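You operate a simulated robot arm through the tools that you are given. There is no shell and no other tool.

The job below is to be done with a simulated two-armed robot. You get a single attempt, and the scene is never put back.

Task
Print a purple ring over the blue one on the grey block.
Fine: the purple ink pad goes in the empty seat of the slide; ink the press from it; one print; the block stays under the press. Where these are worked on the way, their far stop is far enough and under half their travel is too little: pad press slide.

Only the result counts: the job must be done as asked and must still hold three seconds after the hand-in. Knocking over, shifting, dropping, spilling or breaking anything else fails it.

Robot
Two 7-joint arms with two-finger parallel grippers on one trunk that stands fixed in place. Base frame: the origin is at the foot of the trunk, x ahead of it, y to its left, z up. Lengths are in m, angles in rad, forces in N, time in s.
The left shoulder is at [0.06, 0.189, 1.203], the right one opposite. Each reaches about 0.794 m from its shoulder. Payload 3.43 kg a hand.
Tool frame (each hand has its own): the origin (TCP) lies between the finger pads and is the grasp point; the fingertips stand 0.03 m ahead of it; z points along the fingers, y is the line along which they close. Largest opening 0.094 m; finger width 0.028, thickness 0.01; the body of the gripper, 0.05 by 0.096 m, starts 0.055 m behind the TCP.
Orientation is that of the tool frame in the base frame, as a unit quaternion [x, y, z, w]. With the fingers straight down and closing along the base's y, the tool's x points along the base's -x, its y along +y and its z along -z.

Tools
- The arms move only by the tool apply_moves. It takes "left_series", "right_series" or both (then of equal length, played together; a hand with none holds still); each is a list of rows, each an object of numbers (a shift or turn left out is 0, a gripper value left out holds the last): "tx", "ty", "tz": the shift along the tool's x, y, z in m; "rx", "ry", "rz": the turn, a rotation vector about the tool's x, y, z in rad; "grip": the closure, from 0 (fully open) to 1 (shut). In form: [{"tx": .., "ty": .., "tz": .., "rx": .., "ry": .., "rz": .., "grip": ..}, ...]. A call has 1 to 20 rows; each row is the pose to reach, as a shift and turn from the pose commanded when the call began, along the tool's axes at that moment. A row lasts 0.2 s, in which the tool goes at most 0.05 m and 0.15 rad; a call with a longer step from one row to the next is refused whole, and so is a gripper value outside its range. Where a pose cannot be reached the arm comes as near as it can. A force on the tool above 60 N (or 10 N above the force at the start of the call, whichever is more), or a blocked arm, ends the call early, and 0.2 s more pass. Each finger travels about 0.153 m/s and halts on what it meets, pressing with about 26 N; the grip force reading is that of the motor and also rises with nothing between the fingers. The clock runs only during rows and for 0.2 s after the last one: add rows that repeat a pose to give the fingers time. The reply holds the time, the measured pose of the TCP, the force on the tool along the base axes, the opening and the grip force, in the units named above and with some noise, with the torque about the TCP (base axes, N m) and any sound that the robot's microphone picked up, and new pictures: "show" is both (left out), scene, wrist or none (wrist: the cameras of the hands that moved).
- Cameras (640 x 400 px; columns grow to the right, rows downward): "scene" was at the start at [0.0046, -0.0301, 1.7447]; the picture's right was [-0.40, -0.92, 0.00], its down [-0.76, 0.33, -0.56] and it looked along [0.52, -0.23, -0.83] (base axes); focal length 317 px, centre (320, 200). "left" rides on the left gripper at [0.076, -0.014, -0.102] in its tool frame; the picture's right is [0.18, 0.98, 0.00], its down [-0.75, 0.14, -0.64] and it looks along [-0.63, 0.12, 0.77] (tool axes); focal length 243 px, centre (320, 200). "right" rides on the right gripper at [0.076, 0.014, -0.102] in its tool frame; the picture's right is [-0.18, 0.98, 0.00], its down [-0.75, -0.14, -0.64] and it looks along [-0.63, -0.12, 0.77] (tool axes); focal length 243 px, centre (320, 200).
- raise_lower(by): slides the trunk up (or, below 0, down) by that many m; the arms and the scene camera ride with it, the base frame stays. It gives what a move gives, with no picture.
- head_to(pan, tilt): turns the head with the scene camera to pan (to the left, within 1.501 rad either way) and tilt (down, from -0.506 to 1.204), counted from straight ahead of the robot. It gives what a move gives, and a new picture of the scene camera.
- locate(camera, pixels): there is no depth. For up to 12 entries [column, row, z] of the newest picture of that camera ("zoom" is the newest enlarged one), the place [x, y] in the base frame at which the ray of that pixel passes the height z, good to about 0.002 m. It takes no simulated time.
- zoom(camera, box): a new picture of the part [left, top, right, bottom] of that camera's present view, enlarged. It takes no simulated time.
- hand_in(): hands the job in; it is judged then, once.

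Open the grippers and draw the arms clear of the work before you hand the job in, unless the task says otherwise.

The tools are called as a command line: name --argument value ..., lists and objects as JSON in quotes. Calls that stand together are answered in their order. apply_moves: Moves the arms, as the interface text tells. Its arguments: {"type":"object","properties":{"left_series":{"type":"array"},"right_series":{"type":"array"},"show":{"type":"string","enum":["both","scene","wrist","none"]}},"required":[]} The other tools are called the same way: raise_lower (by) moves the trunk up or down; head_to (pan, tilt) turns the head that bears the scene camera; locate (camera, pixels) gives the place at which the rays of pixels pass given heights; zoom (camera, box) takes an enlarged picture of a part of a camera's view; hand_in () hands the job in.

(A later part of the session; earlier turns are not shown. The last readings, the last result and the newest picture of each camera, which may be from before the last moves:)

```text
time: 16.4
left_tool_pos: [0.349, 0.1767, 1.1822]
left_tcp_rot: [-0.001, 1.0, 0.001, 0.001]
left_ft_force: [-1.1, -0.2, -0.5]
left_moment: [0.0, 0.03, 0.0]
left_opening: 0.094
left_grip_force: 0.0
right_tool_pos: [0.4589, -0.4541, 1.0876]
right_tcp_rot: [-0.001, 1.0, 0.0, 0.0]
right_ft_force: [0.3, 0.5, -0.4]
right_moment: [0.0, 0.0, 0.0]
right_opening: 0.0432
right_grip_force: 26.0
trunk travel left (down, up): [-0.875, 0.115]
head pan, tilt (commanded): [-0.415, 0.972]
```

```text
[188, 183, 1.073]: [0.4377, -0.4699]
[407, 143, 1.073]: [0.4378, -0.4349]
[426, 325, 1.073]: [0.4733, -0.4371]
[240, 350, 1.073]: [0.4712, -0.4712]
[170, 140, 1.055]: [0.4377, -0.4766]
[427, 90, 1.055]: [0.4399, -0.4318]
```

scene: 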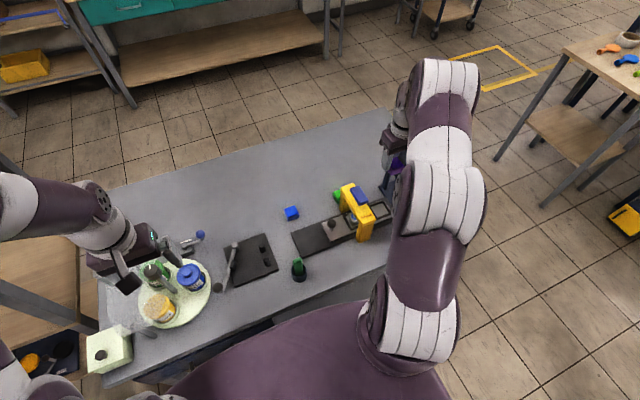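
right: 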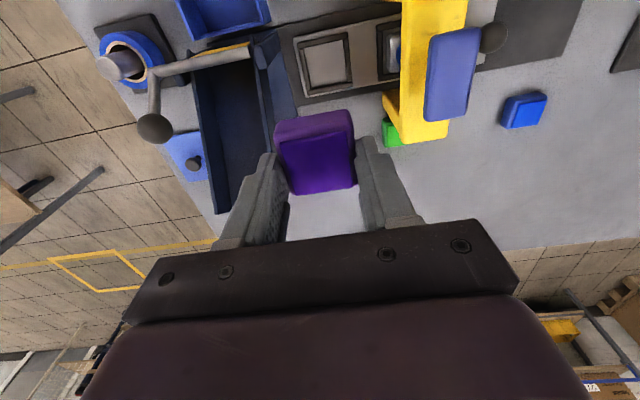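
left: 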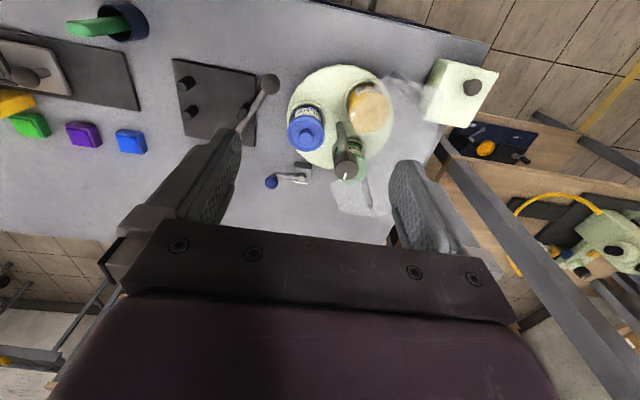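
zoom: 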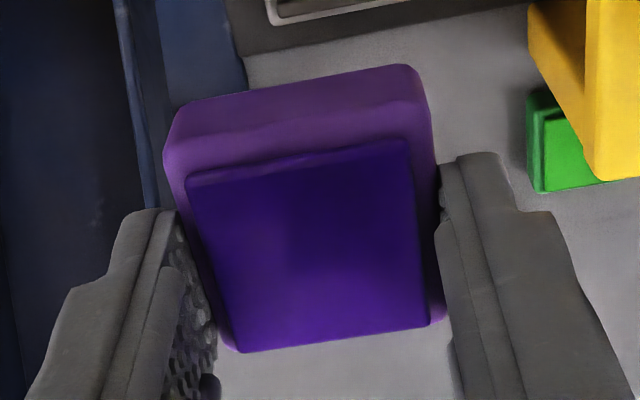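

Triangulation gives seat centre ≈(0.452,-0.446) (wall tops ≈0.845), plate ≈(0.448,-0.349, 0.99), and the pad sits 4 mm behind the TCP in x. I shift to match and go down to TCP z≈0.92 for another check.

apply_moves --right_series '[{"tx": 0.003, "ty": 0.008, "tz": 0.02}, {"tx": 0.003, "ty": 0.008, "tz": 0.06}, {"tx": 0.003, "ty": 0.008, "tz": 0.1}, {"tx": 0.003, "ty": 0.008, "tz": 0.13}, {"tx": 0.003, "ty": 0.008, "tz": 0.15}, {"tx": 0.003, "ty": 0.008, "tz": 0.167}, {"tx": 0.003, "ty": 0.008, "tz": 0.167}]'

zoom --camera "right" --box '[180, 20, 420, 170]'

```text
time: 18.0
left_tool_pos: [0.3487, 0.1779, 1.1819]
left_tcp_rot: [-0.001, 1.0, 0.0, 0.0]
left_ft_force: [-0.2, -0.3, -0.3]
left_moment: [0.01, -0.02, -0.05]
left_opening: 0.0939
left_grip_force: 0.0
right_tool_pos: [0.4561, -0.4479, 0.9204]
right_tcp_rot: [0.0, 1.0, 0.0, 0.0]
right_ft_force: [-0.2, 0.4, -0.1]
right_moment: [0.01, 0.0, -0.01]
right_opening: 0.0431
right_grip_force: 26.2
trunk travel left (down, up): [-0.875, 0.115]
head pan, tilt (commanded): [-0.415, 0.972]
```

scene: 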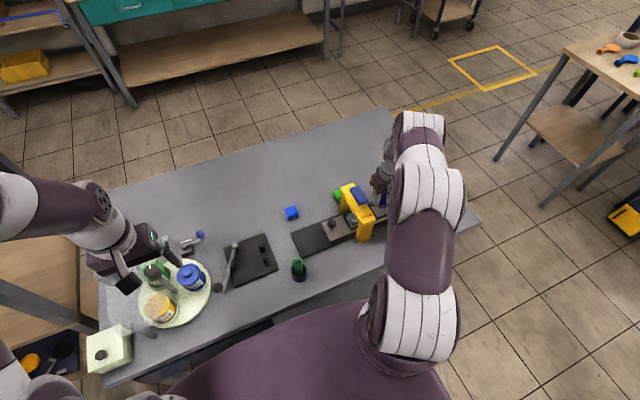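
right: 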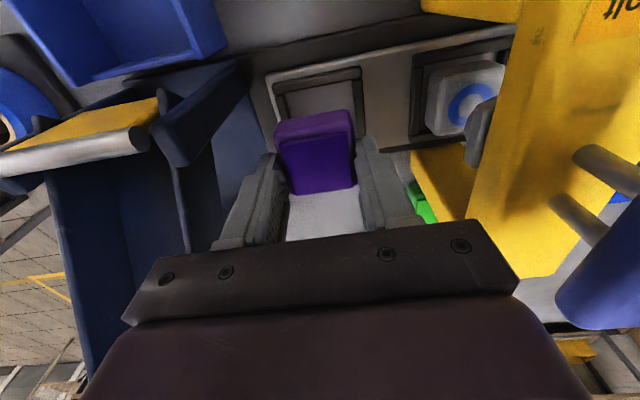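

```text
2.67 times, centred on (300, 95) of right
```

zoom: 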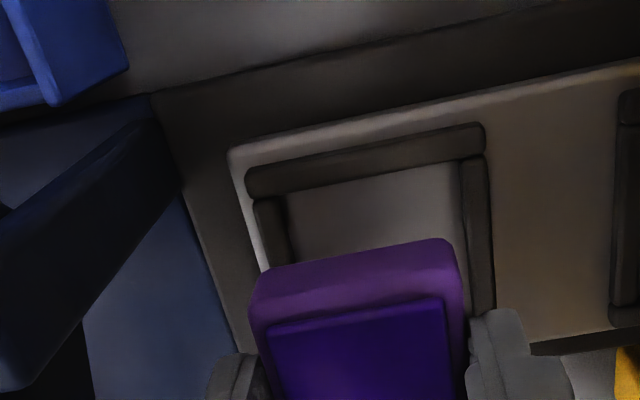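

The near bar and side bars of the seat show well around the held pad. I locate inner wall edges at z=0.845 and the pad's edges at its own height to compare.

locate --camera "zoom" --pixels '[[287, 195, 0.845], [461, 163, 0.845], [470, 250, 0.845], [292, 250, 0.845], [287, 195, 0.837], [461, 163, 0.837], [252, 290, 0.885], [461, 262, 0.885], [272, 335, 0.906], [443, 303, 0.906], [268, 268, 0.884], [448, 240, 0.884]]'

locate --camera "right" --pixels '[[350, 182, 0.906], [296, 194, 0.906], [282, 147, 0.906], [350, 135, 0.906]]'

```text
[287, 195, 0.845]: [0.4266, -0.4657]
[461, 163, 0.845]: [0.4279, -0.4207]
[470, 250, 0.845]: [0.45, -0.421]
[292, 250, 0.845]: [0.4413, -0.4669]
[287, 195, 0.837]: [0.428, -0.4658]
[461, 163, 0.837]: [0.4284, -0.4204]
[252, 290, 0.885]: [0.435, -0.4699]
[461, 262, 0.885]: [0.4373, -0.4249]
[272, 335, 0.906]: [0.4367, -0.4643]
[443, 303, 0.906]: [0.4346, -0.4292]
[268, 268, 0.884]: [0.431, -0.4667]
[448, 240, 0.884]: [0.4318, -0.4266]
```

```text
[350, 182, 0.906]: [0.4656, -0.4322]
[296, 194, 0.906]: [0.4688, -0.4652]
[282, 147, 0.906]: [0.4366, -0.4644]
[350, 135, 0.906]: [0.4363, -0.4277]
```

Relative to the seat the pad is about 3.5 mm too far towards −y and 2 mm too far in +x. I correct and go down to TCP z≈0.893 (pad bottom just above the walls), then look again.

apply_moves --right_series '[{"tx": 0.002, "ty": 0.0035, "tz": 0.0}, {"tx": 0.002, "ty": 0.0035, "tz": 0.015}, {"tx": 0.002, "ty": 0.0035, "tz": 0.027}, {"tx": 0.002, "ty": 0.0035, "tz": 0.027}]' --show "wrist"

zoom --camera "right" --box '[240, 60, 400, 160]'

```text
time: 19.0
left_tool_pos: [0.349, 0.1777, 1.1816]
left_tcp_rot: [-0.001, 1.0, 0.0, 0.001]
left_ft_force: [0.1, 0.2, -0.7]
left_moment: [-0.01, -0.01, 0.0]
left_opening: 0.094
left_grip_force: 0.1
right_tool_pos: [0.4533, -0.445, 0.892]
right_tcp_rot: [-0.001, 1.0, 0.0, 0.0]
right_ft_force: [0.1, 0.0, -0.3]
right_moment: [0.0, 0.0, -0.01]
right_opening: 0.0432
right_grip_force: 25.5
trunk travel left (down, up): [-0.875, 0.115]
head pan, tilt (commanded): [-0.415, 0.972]
```

right: 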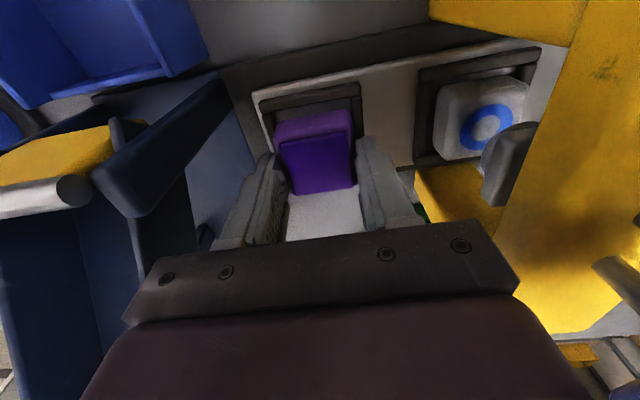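

```text
4.00 times, centred on (320, 110) of right
```

zoom: 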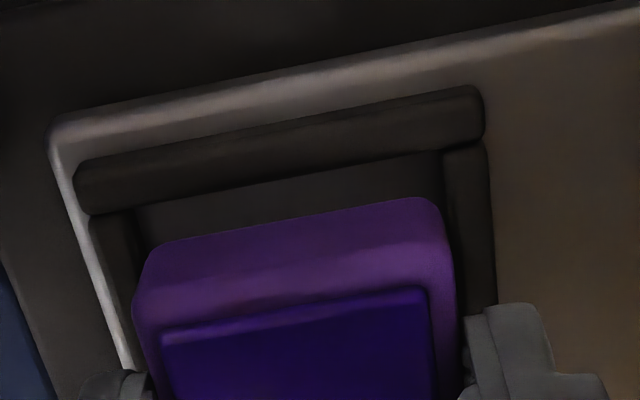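

The pad appears well centred between the side bars (inner edges at zoom ≈(137,212) and (442,150)). I locate again for residual error.

locate --camera "zoom" --pixels '[[136, 211, 0.845], [442, 150, 0.845], [146, 260, 0.845], [450, 200, 0.845], [135, 300, 0.868], [452, 262, 0.868], [160, 245, 0.856], [430, 200, 0.856], [162, 340, 0.877], [427, 292, 0.877]]'

```text
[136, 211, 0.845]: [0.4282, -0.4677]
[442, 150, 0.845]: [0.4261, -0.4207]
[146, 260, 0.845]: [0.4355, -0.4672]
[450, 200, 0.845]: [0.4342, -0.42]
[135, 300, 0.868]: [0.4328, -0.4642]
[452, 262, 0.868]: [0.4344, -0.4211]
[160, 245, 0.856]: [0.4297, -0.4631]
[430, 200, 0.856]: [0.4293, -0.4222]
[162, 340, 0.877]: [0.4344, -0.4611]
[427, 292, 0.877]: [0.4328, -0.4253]
```

Residual is under 1 mm, so I lower the pad gently into the seat in small steps, watching the force.

apply_moves --right_series '[{"ty": -0.0006, "tz": 0.004}, {"ty": -0.0006, "tz": 0.008}, {"ty": -0.0006, "tz": 0.011}, {"ty": -0.0006, "tz": 0.011}]' --show "wrist"

zoom --camera "right" --box '[240, 60, 400, 160]'

```text
time: 20.0
left_tool_pos: [0.348, 0.1768, 1.1814]
left_tcp_rot: [0.0, 1.0, 0.0, 0.0]
left_ft_force: [-0.5, -0.1, 0.6]
left_moment: [-0.01, 0.0, 0.01]
left_opening: 0.094
left_grip_force: 0.1
right_tool_pos: [0.4551, -0.4445, 0.8819]
right_tcp_rot: [0.0, 1.0, 0.0, 0.001]
right_ft_force: [0.1, -0.1, -0.4]
right_moment: [0.0, 0.01, -0.02]
right_opening: 0.0434
right_grip_force: 26.2
trunk travel left (down, up): [-0.875, 0.115]
head pan, tilt (commanded): [-0.415, 0.972]
```

right: 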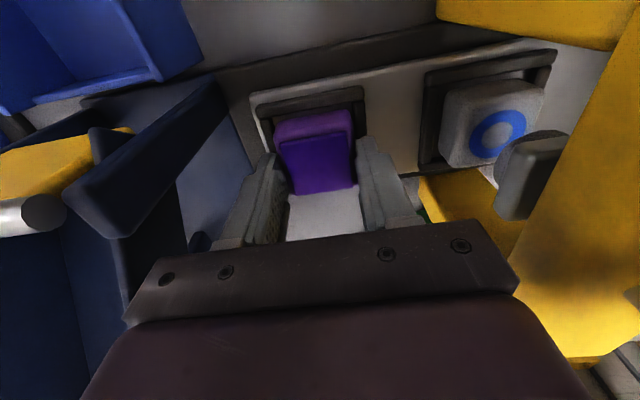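

```text
4.00 times, centred on (320, 110) of right
```

zoom: 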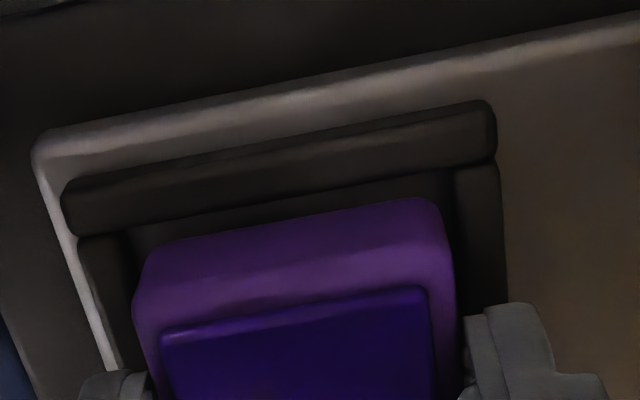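

No contact yet, pad centred between bars. I continue down another 3–6 mm in small steps.

apply_moves --right_series '[{"tz": 0.002}, {"tz": 0.004}, {"tz": 0.004}]' --show "wrist"

zoom --camera "right" --box '[240, 60, 400, 160]'

```text
time: 20.8
left_tool_pos: [0.3476, 0.1777, 1.1815]
left_tcp_rot: [-0.001, 1.0, 0.0, -0.001]
left_ft_force: [-0.3, -1.0, 0.3]
left_moment: [-0.01, -0.03, -0.04]
left_opening: 0.0941
left_grip_force: 0.1
right_tool_pos: [0.4549, -0.4448, 0.8778]
right_tcp_rot: [-0.001, 1.0, -0.001, 0.001]
right_ft_force: [-0.3, 0.4, 0.7]
right_moment: [0.03, 0.02, -0.01]
right_opening: 0.0432
right_grip_force: 26.2
trunk travel left (down, up): [-0.875, 0.115]
head pan, tilt (commanded): [-0.415, 0.972]
```

right: 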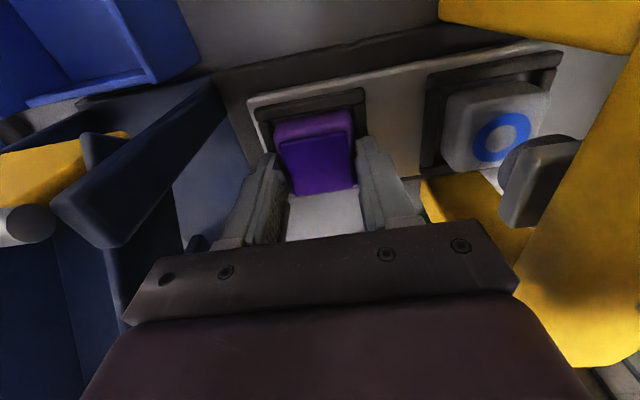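

```text
4.00 times, centred on (320, 110) of right
```

zoom: 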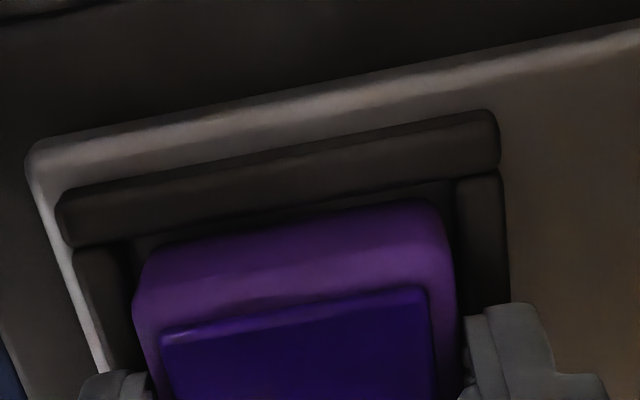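

Still free (0.7 N). I go down 3 mm more in 1.5 mm steps.

apply_moves --right_series '[{"tz": 0.0015}, {"tz": 0.003}, {"tz": 0.003}]' --show "wrist"

zoom --camera "right" --box '[240, 60, 400, 160]'

```text
time: 21.6
left_tool_pos: [0.3466, 0.1784, 1.1808]
left_tcp_rot: [0.0, 1.0, -0.001, 0.001]
left_ft_force: [-0.3, 0.2, 0.3]
left_moment: [0.03, 0.01, 0.0]
left_opening: 0.0938
left_grip_force: 0.0
right_tool_pos: [0.455, -0.4432, 0.8793]
right_tcp_rot: [0.0, 1.0, -0.002, 0.002]
right_ft_force: [-0.2, -0.9, 21.6]
right_moment: [0.05, 0.37, 0.03]
right_opening: 0.0429
right_grip_force: 25.8
trunk travel left (down, up): [-0.875, 0.115]
head pan, tilt (commanded): [-0.415, 0.972]
```

right: 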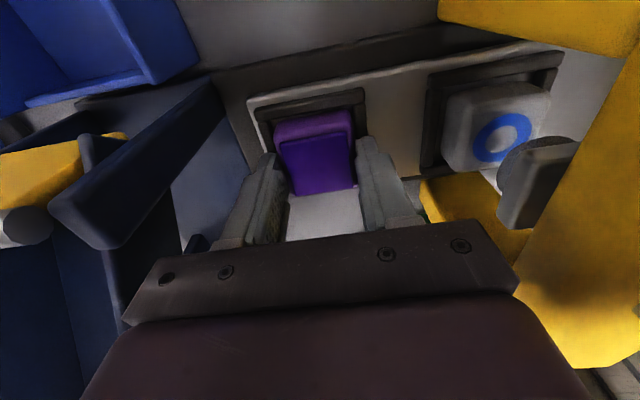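

```text
4.00 times, centred on (320, 110) of right
```

zoom: 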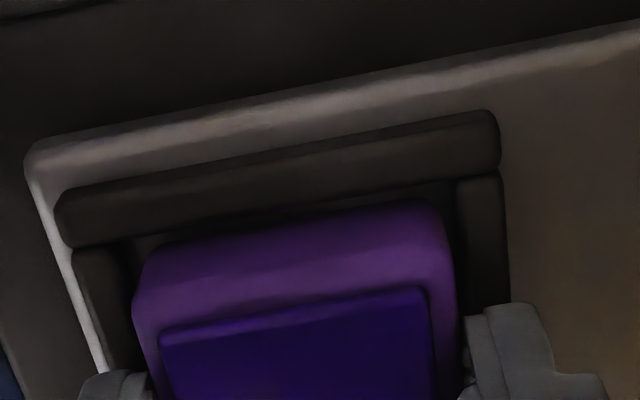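

Contact: 21.6 N upward, so the pad bottom has met the seat floor (pad bottom ≈0.839). I back off 3 mm of command to relieve the load and look at force before letting go.

apply_moves --right_series '[{"tz": -0.0015}, {"tz": -0.0025}, {"tz": -0.0025}]' --show "wrist"

```text
time: 22.4
left_tool_pos: [0.349, 0.1775, 1.1827]
left_tcp_rot: [0.0, 1.0, -0.001, 0.0]
left_ft_force: [-0.2, 0.2, -0.3]
left_moment: [-0.03, 0.0, -0.01]
left_opening: 0.0939
left_grip_force: 0.1
right_tool_pos: [0.4548, -0.4431, 0.878]
right_tcp_rot: [-0.001, 1.0, 0.0, 0.0]
right_ft_force: [3.1, -0.5, 9.3]
right_moment: [-0.13, -0.19, 0.03]
right_opening: 0.0431
right_grip_force: 26.2
trunk travel left (down, up): [-0.875, 0.115]
head pan, tilt (commanded): [-0.415, 0.972]
```

right: 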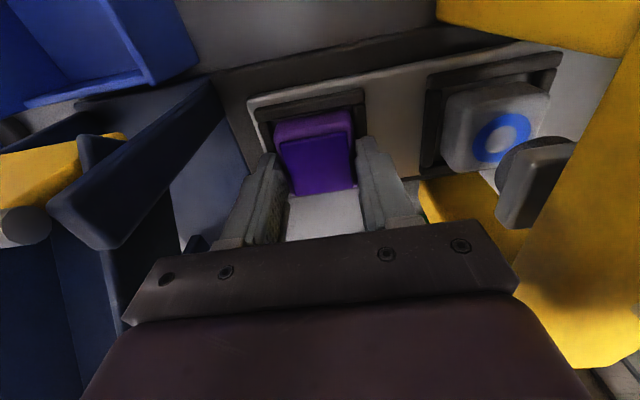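

The load dropped to 9 N and shifted, so the pad rests on the seat. I release by opening only a little (to ≈0.055) so as not to touch the stand.

apply_moves --right_series '[{"grip": 0.52}, {"grip": 0.46}, {"grip": 0.42}, {"grip": 0.42}]' --show "wrist"

zoom --camera "right" --box '[220, 60, 420, 200]'

```text
time: 23.4
left_tool_pos: [0.3479, 0.1773, 1.1826]
left_tcp_rot: [0.0, 1.0, 0.0, 0.001]
left_ft_force: [0.9, 0.0, -0.5]
left_moment: [0.01, 0.0, -0.02]
left_opening: 0.0942
left_grip_force: 0.0
right_tool_pos: [0.4533, -0.4429, 0.8777]
right_tcp_rot: [0.001, 1.0, 0.0, 0.0]
right_ft_force: [-0.5, 1.9, 5.5]
right_moment: [-0.07, -0.04, 0.02]
right_opening: 0.0535
right_grip_force: 0.1
trunk travel left (down, up): [-0.875, 0.115]
head pan, tilt (commanded): [-0.415, 0.972]
```

right: 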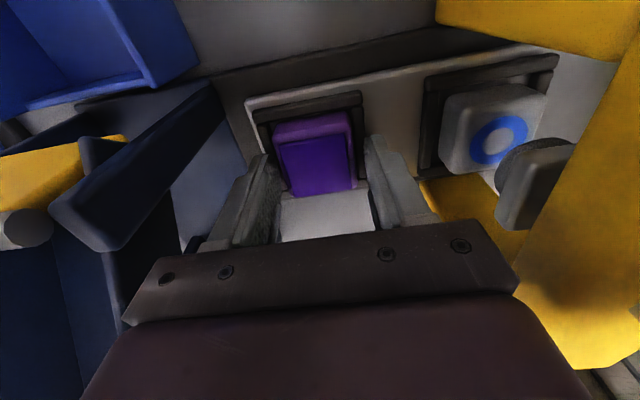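

```text
2.86 times, centred on (320, 130) of right
```

zoom: 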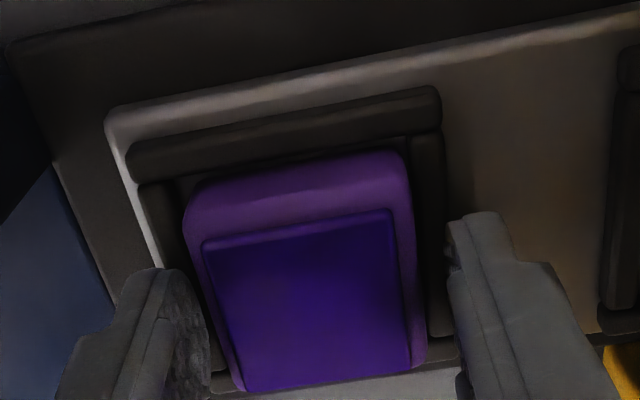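

Pad released (opening 0.0535), it looks level between the bars. I raise the hand straight up and inspect the seat.

apply_moves --right_series '[{"tz": -0.005}, {"tz": -0.02}, {"tz": -0.05}, {"tz": -0.09}, {"tz": -0.13}, {"tz": -0.17}, {"tz": -0.2}, {"tz": -0.2}]'

zoom --camera "right" --box '[200, 0, 440, 150]'

```text
time: 25.2
left_tool_pos: [0.3493, 0.1761, 1.1822]
left_tcp_rot: [0.001, 1.0, 0.0, 0.0]
left_ft_force: [-0.7, -0.3, 0.0]
left_moment: [0.02, -0.02, 0.01]
left_opening: 0.094
left_grip_force: 0.1
right_tool_pos: [0.4545, -0.4451, 1.0789]
right_tcp_rot: [0.0, 1.0, 0.0, 0.0]
right_ft_force: [0.5, 0.1, -0.6]
right_moment: [0.0, -0.01, -0.04]
right_opening: 0.0547
right_grip_force: 0.1
trunk travel left (down, up): [-0.875, 0.115]
head pan, tilt (commanded): [-0.415, 0.972]
```

scene: 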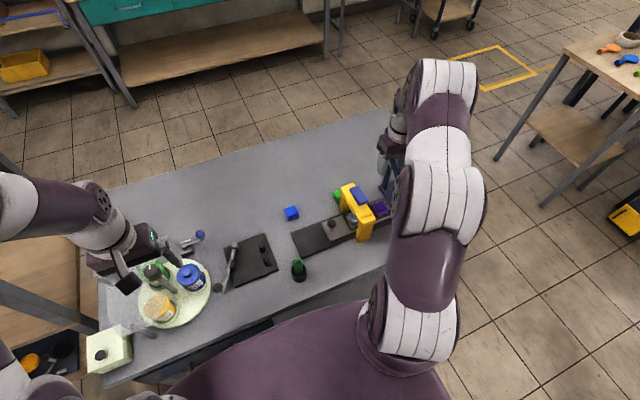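
right: 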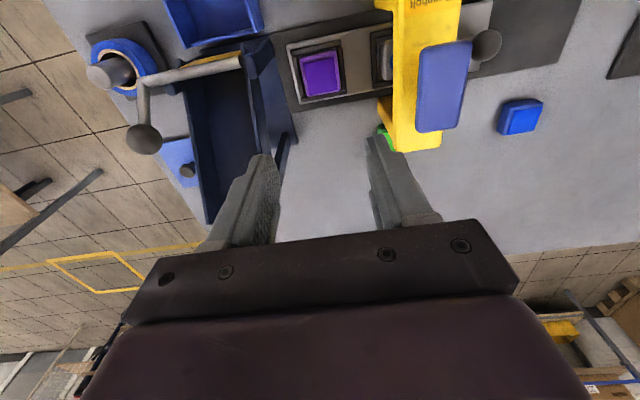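

```text
2.67 times, centred on (320, 75) of right
```

zoom: 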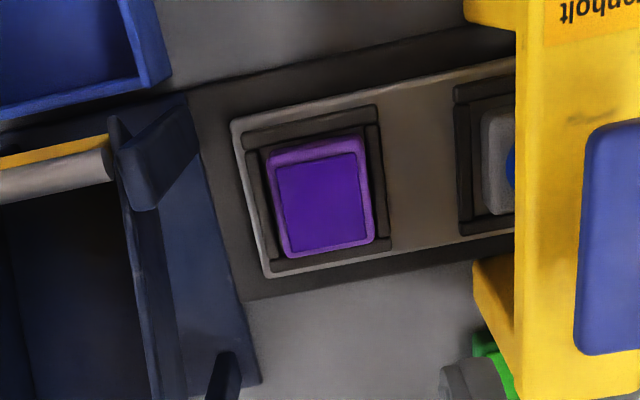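

The purple pad lies fully inside the seat frame. Next, I move the right hand over the press at this height to above the knob, to measure it.

apply_moves --right_series '[{"tz": -0.01, "ty": 0.03}, {"tz": -0.01, "ty": 0.07}, {"tz": -0.01, "ty": 0.11}, {"tz": -0.01, "ty": 0.15}, {"tz": -0.01, "ty": 0.18}, {"tz": -0.01, "ty": 0.185, "grip": 0.2}, {"tz": -0.01, "ty": 0.185, "grip": 0.2}]'

zoom --camera "right" --box '[200, 0, 440, 150]'

```text
time: 26.8
left_tool_pos: [0.3486, 0.1767, 1.1813]
left_tcp_rot: [0.0, 1.0, 0.0, 0.0]
left_ft_force: [1.1, -0.3, -0.2]
left_moment: [0.03, -0.01, 0.02]
left_opening: 0.0941
left_grip_force: 0.0
right_tool_pos: [0.4553, -0.2587, 1.0887]
right_tcp_rot: [0.0, 1.0, 0.0, -0.001]
right_ft_force: [-0.2, 1.0, 0.0]
right_moment: [0.03, 0.02, -0.01]
right_opening: 0.075
right_grip_force: 0.1
trunk travel left (down, up): [-0.875, 0.115]
head pan, tilt (commanded): [-0.415, 0.972]
```

scene: 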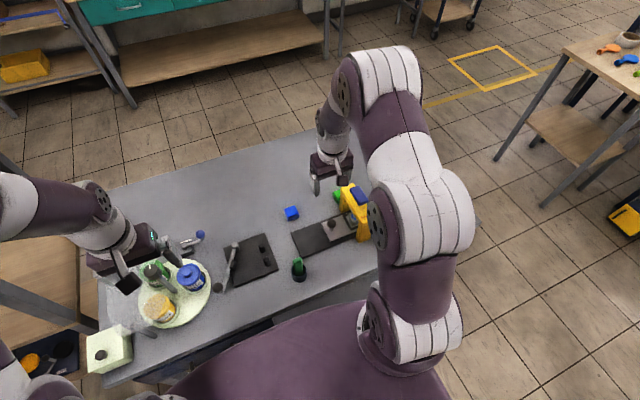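
right: 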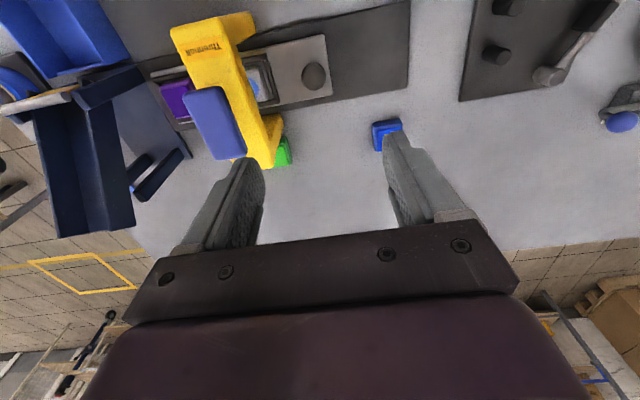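

```text
2.67 times, centred on (320, 75) of right
```

zoom: 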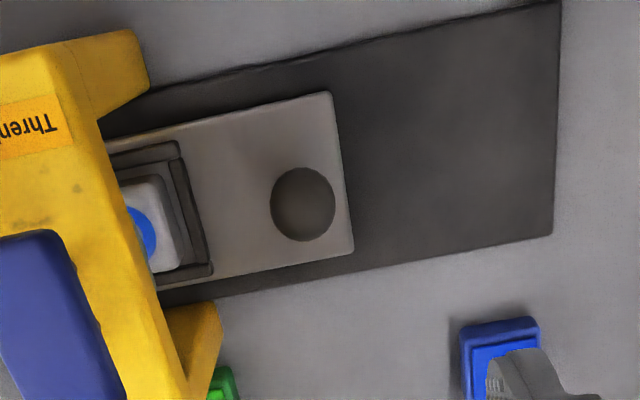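

The knob ball is at zoom (303,204) in this overhead view. I locate it at several heights to match the scene's ray, along with slide/rail ends.

locate --camera "zoom" --pixels '[[303, 204, 0.86], [303, 204, 0.87], [303, 204, 0.88], [303, 204, 0.89], [271, 208, 0.88], [335, 200, 0.88], [333, 93, 0.837], [354, 250, 0.837], [560, 5, 0.828], [552, 235, 0.828], [150, 60, 0.9], [222, 330, 0.9]]'

locate --camera "scene" --pixels '[[332, 223.5, 0.86], [332, 223.5, 0.87], [332, 223.5, 0.88], [332, 223.5, 0.89], [332, 223.5, 0.9]]'

```text
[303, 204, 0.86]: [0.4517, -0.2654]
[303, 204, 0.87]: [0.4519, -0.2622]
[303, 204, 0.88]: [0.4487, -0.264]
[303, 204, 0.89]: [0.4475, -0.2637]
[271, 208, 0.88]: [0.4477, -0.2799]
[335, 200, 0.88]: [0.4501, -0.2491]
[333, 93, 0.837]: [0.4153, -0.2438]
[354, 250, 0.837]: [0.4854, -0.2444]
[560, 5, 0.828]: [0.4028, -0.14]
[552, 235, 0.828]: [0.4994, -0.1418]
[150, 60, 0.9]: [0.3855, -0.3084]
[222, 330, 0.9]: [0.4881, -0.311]
```

```text
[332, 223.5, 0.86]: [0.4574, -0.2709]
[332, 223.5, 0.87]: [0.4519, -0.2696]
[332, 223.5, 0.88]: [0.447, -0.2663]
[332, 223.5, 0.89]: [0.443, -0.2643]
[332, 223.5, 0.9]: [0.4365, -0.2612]
```

Knob ball centre ≈(0.449,-0.264, 0.88), Ø≈0.031; slide end at y≈-0.244 and rail end at y≈-0.14, so about 0.1 m of travel. I narrow the opening to 0.06 and go down to just above the ball for a check.

apply_moves --right_series '[{"tx": 0.0055, "ty": -0.005, "tz": 0.0, "grip": 0.36}, {"tx": 0.0055, "ty": -0.005, "tz": 0.04, "grip": 0.36}, {"tx": 0.0055, "ty": -0.005, "tz": 0.08}, {"tx": 0.0055, "ty": -0.005, "tz": 0.12}, {"tx": 0.0055, "ty": -0.005, "tz": 0.15}, {"tx": 0.0055, "ty": -0.005, "tz": 0.15}]' --show "both"

zoom --camera "right" --box '[200, 50, 440, 200]'

```text
time: 28.2
left_tool_pos: [0.3482, 0.1775, 1.1816]
left_tcp_rot: [0.001, 1.0, 0.0, -0.001]
left_ft_force: [-0.7, 0.3, -0.1]
left_moment: [-0.03, 0.02, -0.03]
left_opening: 0.094
left_grip_force: 0.0
right_tool_pos: [0.4495, -0.2652, 0.938]
right_tcp_rot: [0.001, 1.0, 0.0, 0.0]
right_ft_force: [-0.5, -0.3, -0.6]
right_moment: [0.0, 0.03, -0.02]
right_opening: 0.0601
right_grip_force: 0.0
trunk travel left (down, up): [-0.875, 0.115]
head pan, tilt (commanded): [-0.415, 0.972]
```

scene: 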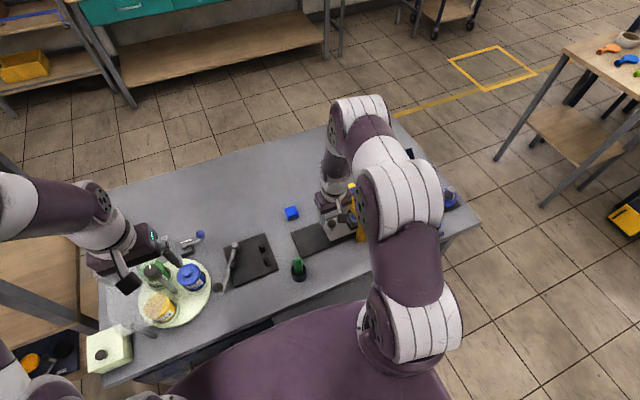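
right: 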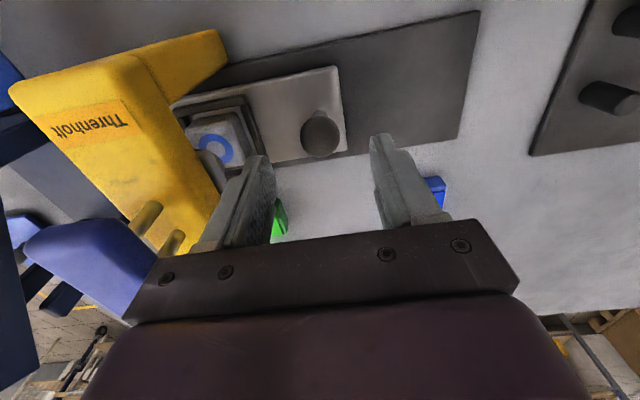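

```text
2.67 times, centred on (320, 125) of right
```

zoom: 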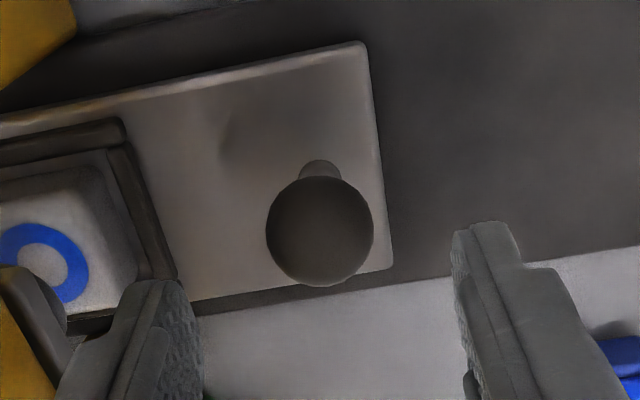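

Ball sits midway between the fingers at zoom (320,230). I verify its place at z≈0.88 from here.

locate --camera "zoom" --pixels '[[320, 231, 0.875], [320, 231, 0.885], [267, 240, 0.88], [374, 222, 0.88]]'

```text
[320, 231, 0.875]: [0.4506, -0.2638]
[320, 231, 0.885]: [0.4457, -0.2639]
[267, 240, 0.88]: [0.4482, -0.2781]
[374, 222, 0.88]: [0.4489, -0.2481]
```

Confirmed at (0.448,-0.264). I descend to TCP z≈0.882 and close gently on the ball.

apply_moves --right_series '[{"tx": 0.001, "ty": 0.001, "tz": 0.03}, {"tx": 0.001, "ty": 0.001, "tz": 0.05}, {"tx": 0.001, "ty": 0.001, "tz": 0.056}, {"tx": 0.001, "ty": 0.001, "tz": 0.056, "grip": 0.5}, {"tx": 0.001, "ty": 0.001, "tz": 0.056, "grip": 0.62}, {"tx": 0.001, "ty": 0.001, "tz": 0.056, "grip": 0.8}, {"tx": 0.001, "ty": 0.001, "tz": 0.056, "grip": 0.8}]' --show "both"

zoom --camera "right" --box '[160, 50, 400, 200]'

```text
time: 29.8
left_tool_pos: [0.3483, 0.1774, 1.1819]
left_tcp_rot: [0.0, 1.0, 0.0, 0.0]
left_ft_force: [0.0, 0.6, 0.4]
left_moment: [0.01, -0.03, 0.01]
left_opening: 0.0939
left_grip_force: 0.0
right_tool_pos: [0.447, -0.2634, 0.8818]
right_tcp_rot: [0.001, 1.0, 0.0, -0.001]
right_ft_force: [1.0, -0.5, -3.1]
right_moment: [-0.05, -0.23, 0.0]
right_opening: 0.0299
right_grip_force: 44.7
trunk travel left (down, up): [-0.875, 0.115]
head pan, tilt (commanded): [-0.415, 0.972]
```

scene: 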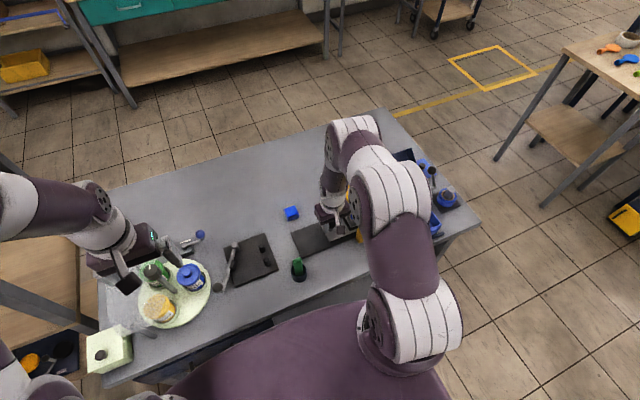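
right: 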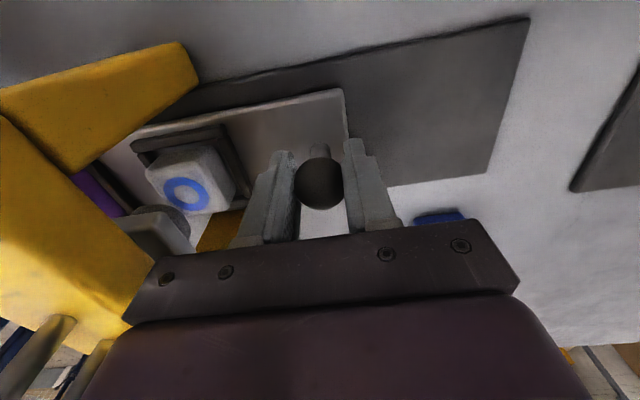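

```text
2.67 times, centred on (280, 125) of right
```

zoom: 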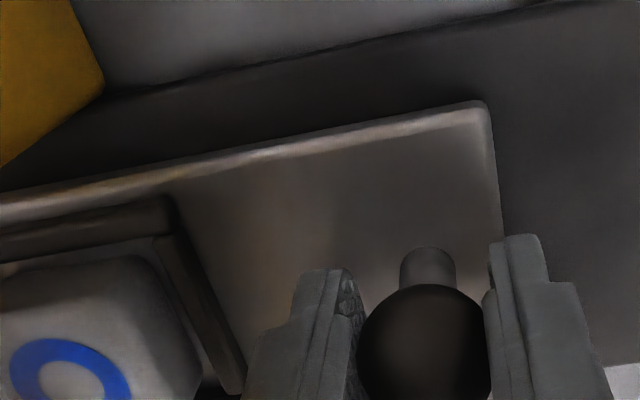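

The knob is held (opening 0.030). I now draw the slide towards +y at moderate speed, about 0.09 m first.

apply_moves --right_series '[{"ty": 0.005}, {"ty": 0.015}, {"ty": 0.025}, {"ty": 0.035}, {"ty": 0.045}, {"ty": 0.055}, {"ty": 0.065}, {"ty": 0.075}, {"ty": 0.085}, {"ty": 0.09}, {"ty": 0.09}]' --show "both"

```text
time: 32.2
left_tool_pos: [0.3495, 0.1763, 1.1814]
left_tcp_rot: [0.0, 1.0, 0.0, 0.0]
left_ft_force: [-1.4, 1.3, 0.3]
left_moment: [0.04, 0.0, 0.01]
left_opening: 0.0939
left_grip_force: 0.1
right_tool_pos: [0.4485, -0.1714, 0.882]
right_tcp_rot: [-0.001, 1.0, 0.0, 0.0]
right_ft_force: [-1.6, 1.2, -8.9]
right_moment: [0.02, -0.56, -0.07]
right_opening: 0.0293
right_grip_force: 44.6
trunk travel left (down, up): [-0.875, 0.115]
head pan, tilt (commanded): [-0.415, 0.972]
```

scene: 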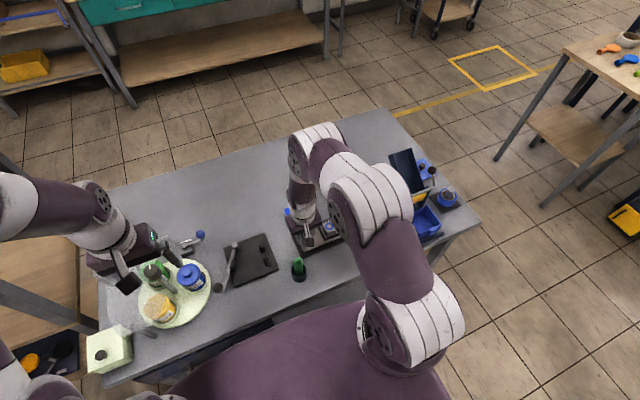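
right: 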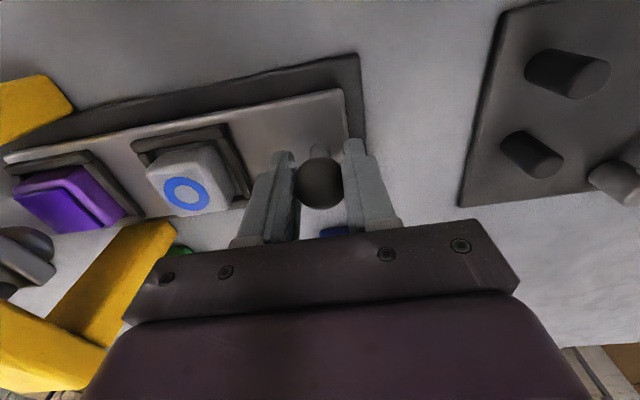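

The slide followed by 0.092 m; pull force is small, no stop yet. I continue in small steps till the far stop.

apply_moves --right_series '[{"ty": 0.004}, {"ty": 0.008}, {"ty": 0.012}, {"ty": 0.016}, {"ty": 0.016}]' --show "wrist"

```text
time: 33.0
left_tool_pos: [0.3476, 0.171, 1.183]
left_tcp_rot: [-0.001, 1.0, 0.003, 0.001]
left_ft_force: [0.5, 0.5, -0.3]
left_moment: [0.0, -0.01, -0.04]
left_opening: 0.0939
left_grip_force: 0.1
right_tool_pos: [0.4466, -0.1701, 0.881]
right_tcp_rot: [0.003, 1.0, 0.002, 0.0]
right_ft_force: [-2.9, -60.6, 8.3]
right_moment: [-0.46, -0.67, 0.02]
right_opening: 0.0294
right_grip_force: 44.9
trunk travel left (down, up): [-0.875, 0.115]
head pan, tilt (commanded): [-0.415, 0.972]
stopped in row 4 (right hand): the force on the tool passed its limit at 65 N (the readings are from after the stop); the commanded pose is now the measured one
```

right: 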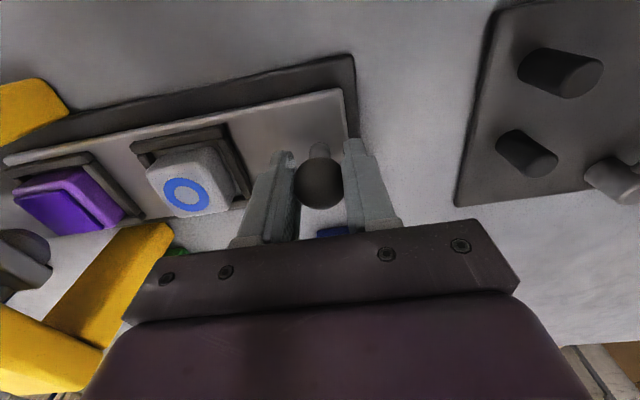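

The far stop was met (65 N) after 0.093 m of travel. I relax the pull a little, then open and check the readings before rising.

apply_moves --right_series '[{"ty": -0.001}, {"ty": -0.001}, {"ty": -0.001, "grip": 0.55}, {"ty": -0.001, "grip": 0.4}, {"ty": -0.001, "grip": 0.4}]' --show "both"

```text
time: 34.2
left_tool_pos: [0.3493, 0.1778, 1.1827]
left_tcp_rot: [0.0, 1.0, 0.001, 0.0]
left_ft_force: [0.2, 0.7, 1.0]
left_moment: [-0.03, -0.03, 0.0]
left_opening: 0.0941
left_grip_force: 0.1
right_tool_pos: [0.4486, -0.1616, 0.8836]
right_tcp_rot: [0.002, 1.0, -0.001, 0.0]
right_ft_force: [0.1, -0.1, 0.3]
right_moment: [-0.02, 0.0, 0.02]
right_opening: 0.0563
right_grip_force: 0.0
trunk travel left (down, up): [-0.875, 0.115]
head pan, tilt (commanded): [-0.415, 0.972]
```

scene: 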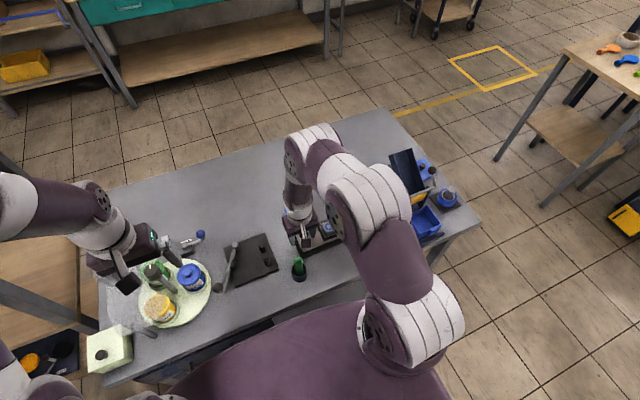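
right: 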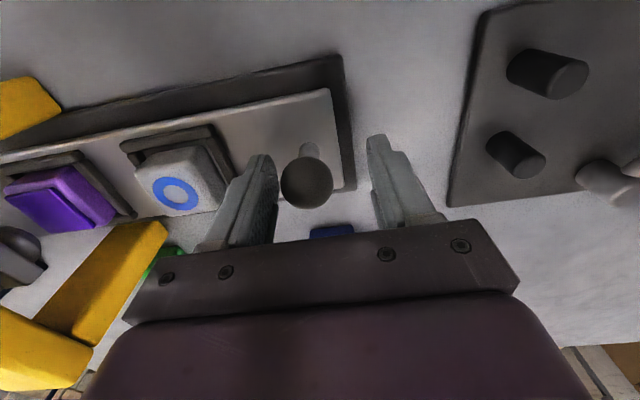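

Released, no force; ball has about 3 mm clearance to the −y finger. I rise straight up, then look at how the pad aligns below the press.

apply_moves --right_series '[{"tz": -0.01, "ty": -0.004}, {"tz": -0.04, "ty": -0.004}, {"tz": -0.08, "ty": -0.004}, {"tz": -0.12, "ty": -0.004}, {"tz": -0.16, "ty": -0.004}, {"tz": -0.2, "ty": -0.004}, {"tz": -0.2, "ty": -0.004}]' --show "both"

zoom --camera "scene" --box '[280, 165, 420, 255]'

zoom --camera "right" --box '[60, 0, 380, 200]'

```text
time: 35.9
left_tool_pos: [0.3495, 0.1771, 1.1823]
left_tcp_rot: [-0.001, 1.0, 0.0, 0.001]
left_ft_force: [0.4, 0.2, -0.7]
left_moment: [0.01, 0.0, 0.0]
left_opening: 0.0938
left_grip_force: 0.1
right_tool_pos: [0.4467, -0.167, 1.0829]
right_tcp_rot: [0.001, 1.0, 0.0, -0.001]
right_ft_force: [0.4, 0.0, 0.0]
right_moment: [-0.01, 0.02, -0.03]
right_opening: 0.0564
right_grip_force: 0.1
trunk travel left (down, up): [-0.875, 0.115]
head pan, tilt (commanded): [-0.415, 0.972]
```

scene: 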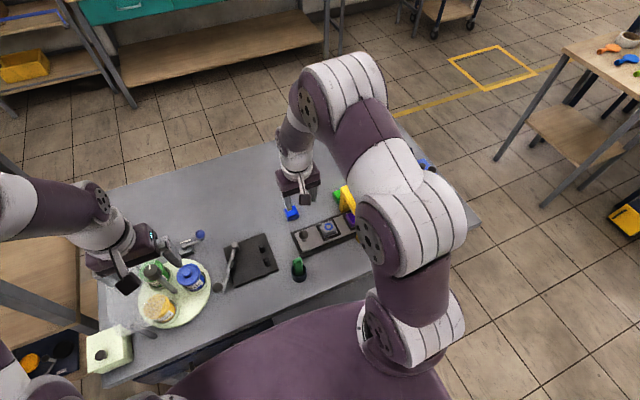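
right: 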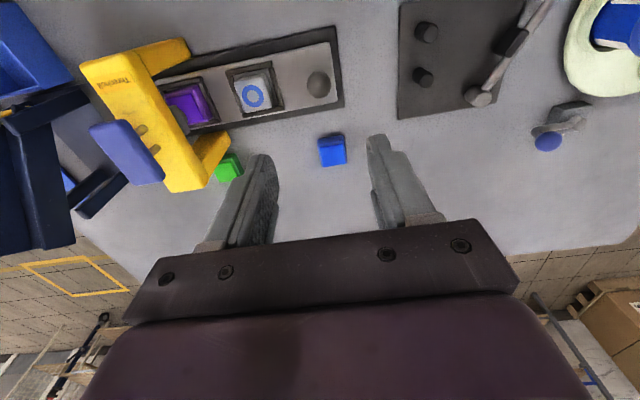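

```text
4.44 times, centred on (350, 210) of scene
```

zoom: 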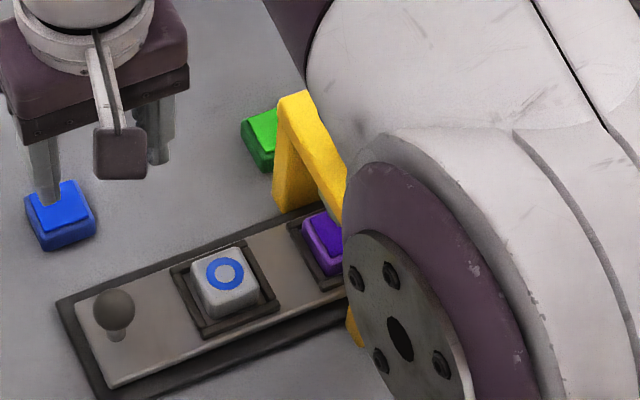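

```text
2.00 times, centred on (220, 100) of right
```

zoom: 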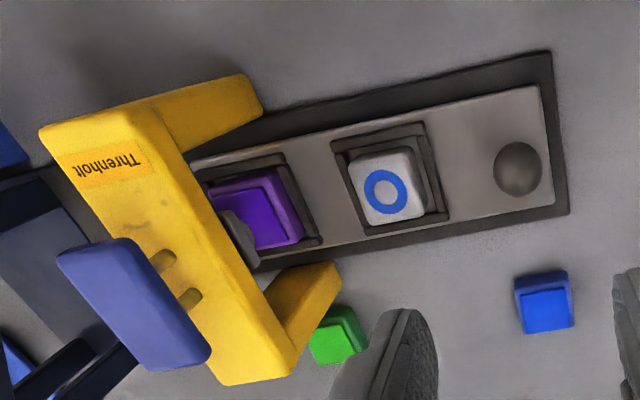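

The pad is now under the press beam and the block lies out at the left. I verify the seat spacing against the travelled 0.093 m.

locate --camera "zoom" --pixels '[[332, 147, 0.848], [420, 124, 0.848], [447, 217, 0.848], [362, 237, 0.848], [283, 155, 0.848], [318, 245, 0.848], [518, 168, 0.88], [538, 87, 0.837], [556, 202, 0.837], [60, 250, 0.99], [125, 240, 0.99], [210, 355, 0.99]]'

```text
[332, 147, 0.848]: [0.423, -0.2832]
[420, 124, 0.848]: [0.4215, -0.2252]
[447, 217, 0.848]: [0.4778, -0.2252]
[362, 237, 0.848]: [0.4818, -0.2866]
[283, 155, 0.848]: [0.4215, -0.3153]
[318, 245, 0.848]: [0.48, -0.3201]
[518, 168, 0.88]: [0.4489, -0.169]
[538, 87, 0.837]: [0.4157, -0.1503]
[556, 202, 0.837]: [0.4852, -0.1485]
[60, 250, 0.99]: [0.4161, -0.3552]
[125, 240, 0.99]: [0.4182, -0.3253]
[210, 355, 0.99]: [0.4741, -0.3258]
```

Spacing is 0.093 m, so the pad seat centre (y≈-0.348) is exactly under the press. I close the fingers and move above the plate centre (0.447,-0.348).

apply_moves --right_series '[{"ty": -0.04, "grip": 1.0}, {"ty": -0.08, "grip": 1.0}, {"ty": -0.12, "grip": 1.0}, {"ty": -0.16, "grip": 1.0}, {"ty": -0.18, "grip": 1.0}, {"ty": -0.18, "grip": 1.0}]' --show "both"

zoom --camera "right" --box '[200, 0, 440, 200]'

```text
time: 37.2
left_tool_pos: [0.3484, 0.179, 1.1818]
left_tcp_rot: [-0.001, 1.0, 0.0, -0.001]
left_ft_force: [-0.6, 1.0, -0.5]
left_moment: [0.01, -0.02, -0.01]
left_opening: 0.0942
left_grip_force: 0.1
right_tool_pos: [0.4483, -0.3469, 1.0816]
right_tcp_rot: [0.0, 1.0, -0.001, 0.0]
right_ft_force: [0.8, -0.6, 0.3]
right_moment: [0.0, 0.0, -0.02]
right_opening: 0.0
right_grip_force: 25.7
trunk travel left (down, up): [-0.875, 0.115]
head pan, tilt (commanded): [-0.415, 0.972]
```

scene: 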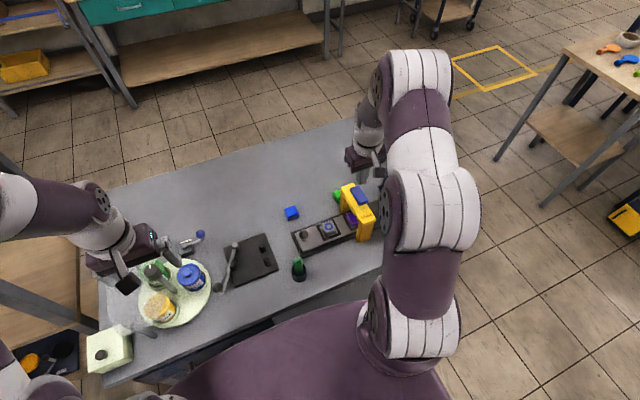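
right: 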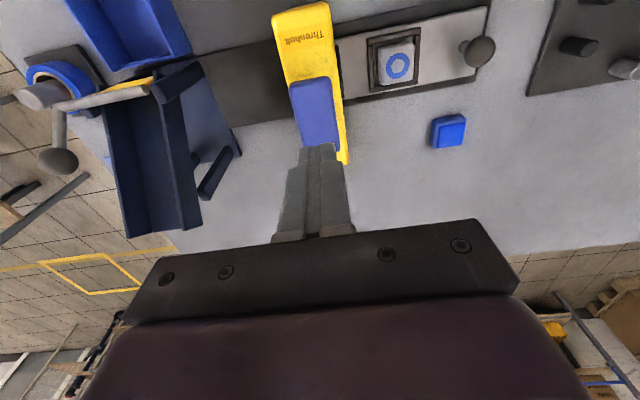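

```text
2.00 times, centred on (320, 100) of right
```

zoom: 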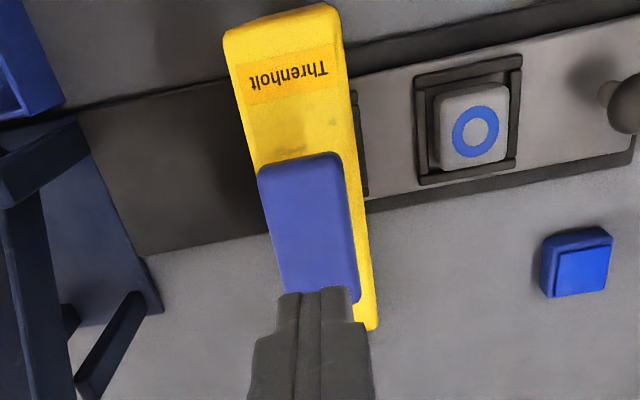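

The plate (blue) shows below the fingertips. I locate its corners at z≈0.985 to centre the push.

locate --camera "zoom" --pixels '[[260, 168, 0.985], [338, 153, 0.985], [360, 298, 0.985], [284, 290, 0.985], [300, 230, 0.985], [260, 168, 0.975], [338, 153, 0.975], [360, 298, 0.975], [312, 290, 1.052]]'

```text
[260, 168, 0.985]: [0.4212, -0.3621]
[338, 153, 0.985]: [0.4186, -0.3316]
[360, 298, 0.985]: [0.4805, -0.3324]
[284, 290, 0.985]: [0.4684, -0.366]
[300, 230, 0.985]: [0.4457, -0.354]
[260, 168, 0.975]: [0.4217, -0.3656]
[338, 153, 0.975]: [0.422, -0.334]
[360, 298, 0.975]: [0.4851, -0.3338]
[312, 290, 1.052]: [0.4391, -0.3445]
```

TCP (0.448,-0.347) matches the plate centre (0.450,-0.348). I lower the closed fingertips to just over the plate, then in small steps to contact.

apply_moves --right_series '[{"tx": -0.001, "ty": -0.001, "tz": 0.03}, {"tx": -0.001, "ty": -0.001, "tz": 0.055}, {"tx": -0.001, "ty": -0.001, "tz": 0.06}, {"tx": -0.001, "ty": -0.001, "tz": 0.06}]' --show "wrist"

```text
time: 38.2
left_tool_pos: [0.3487, 0.1768, 1.1824]
left_tcp_rot: [-0.001, 1.0, 0.0, 0.0]
left_ft_force: [0.4, -0.1, -0.4]
left_moment: [0.02, 0.0, -0.02]
left_opening: 0.0942
left_grip_force: 0.0
right_tool_pos: [0.4514, -0.3486, 1.0212]
right_tcp_rot: [0.001, 1.0, 0.0, 0.0]
right_ft_force: [-0.3, 0.6, 0.8]
right_moment: [0.01, 0.0, 0.02]
right_opening: 0.0
right_grip_force: 25.9
trunk travel left (down, up): [-0.875, 0.115]
head pan, tilt (commanded): [-0.415, 0.972]
```

right: 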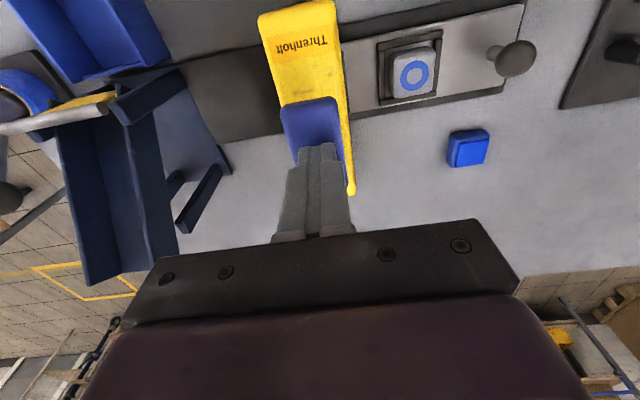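

Close above the plate with no contact yet; I push down in 3 mm steps and watch force and height.

apply_moves --right_series '[{"tz": 0.003}, {"tz": 0.006}, {"tz": 0.009}, {"tz": 0.012}, {"tz": 0.012}]' --show "wrist"

```text
time: 39.5
left_tool_pos: [0.3479, 0.1776, 1.1826]
left_tcp_rot: [-0.001, 1.0, -0.001, 0.0]
left_ft_force: [-0.1, -0.3, 0.0]
left_moment: [0.02, -0.02, -0.01]
left_opening: 0.0939
left_grip_force: 0.1
right_tool_pos: [0.4498, -0.3478, 1.0107]
right_tcp_rot: [0.001, 1.0, 0.0, 0.0]
right_ft_force: [1.9, -0.5, 2.1]
right_moment: [0.0, -0.05, -0.02]
right_opening: 0.0
right_grip_force: 26.2
trunk travel left (down, up): [-0.875, 0.115]
head pan, tilt (commanded): [-0.415, 0.972]
```

right: 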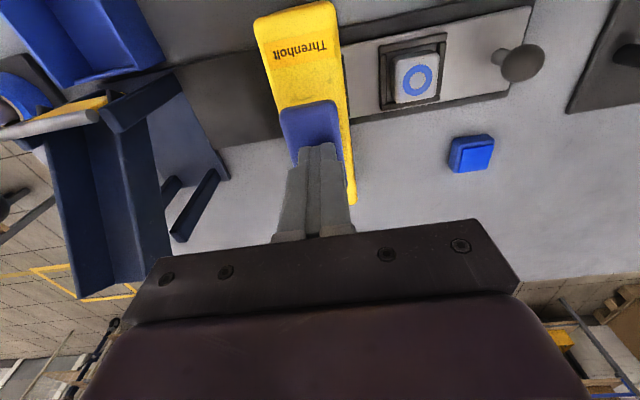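

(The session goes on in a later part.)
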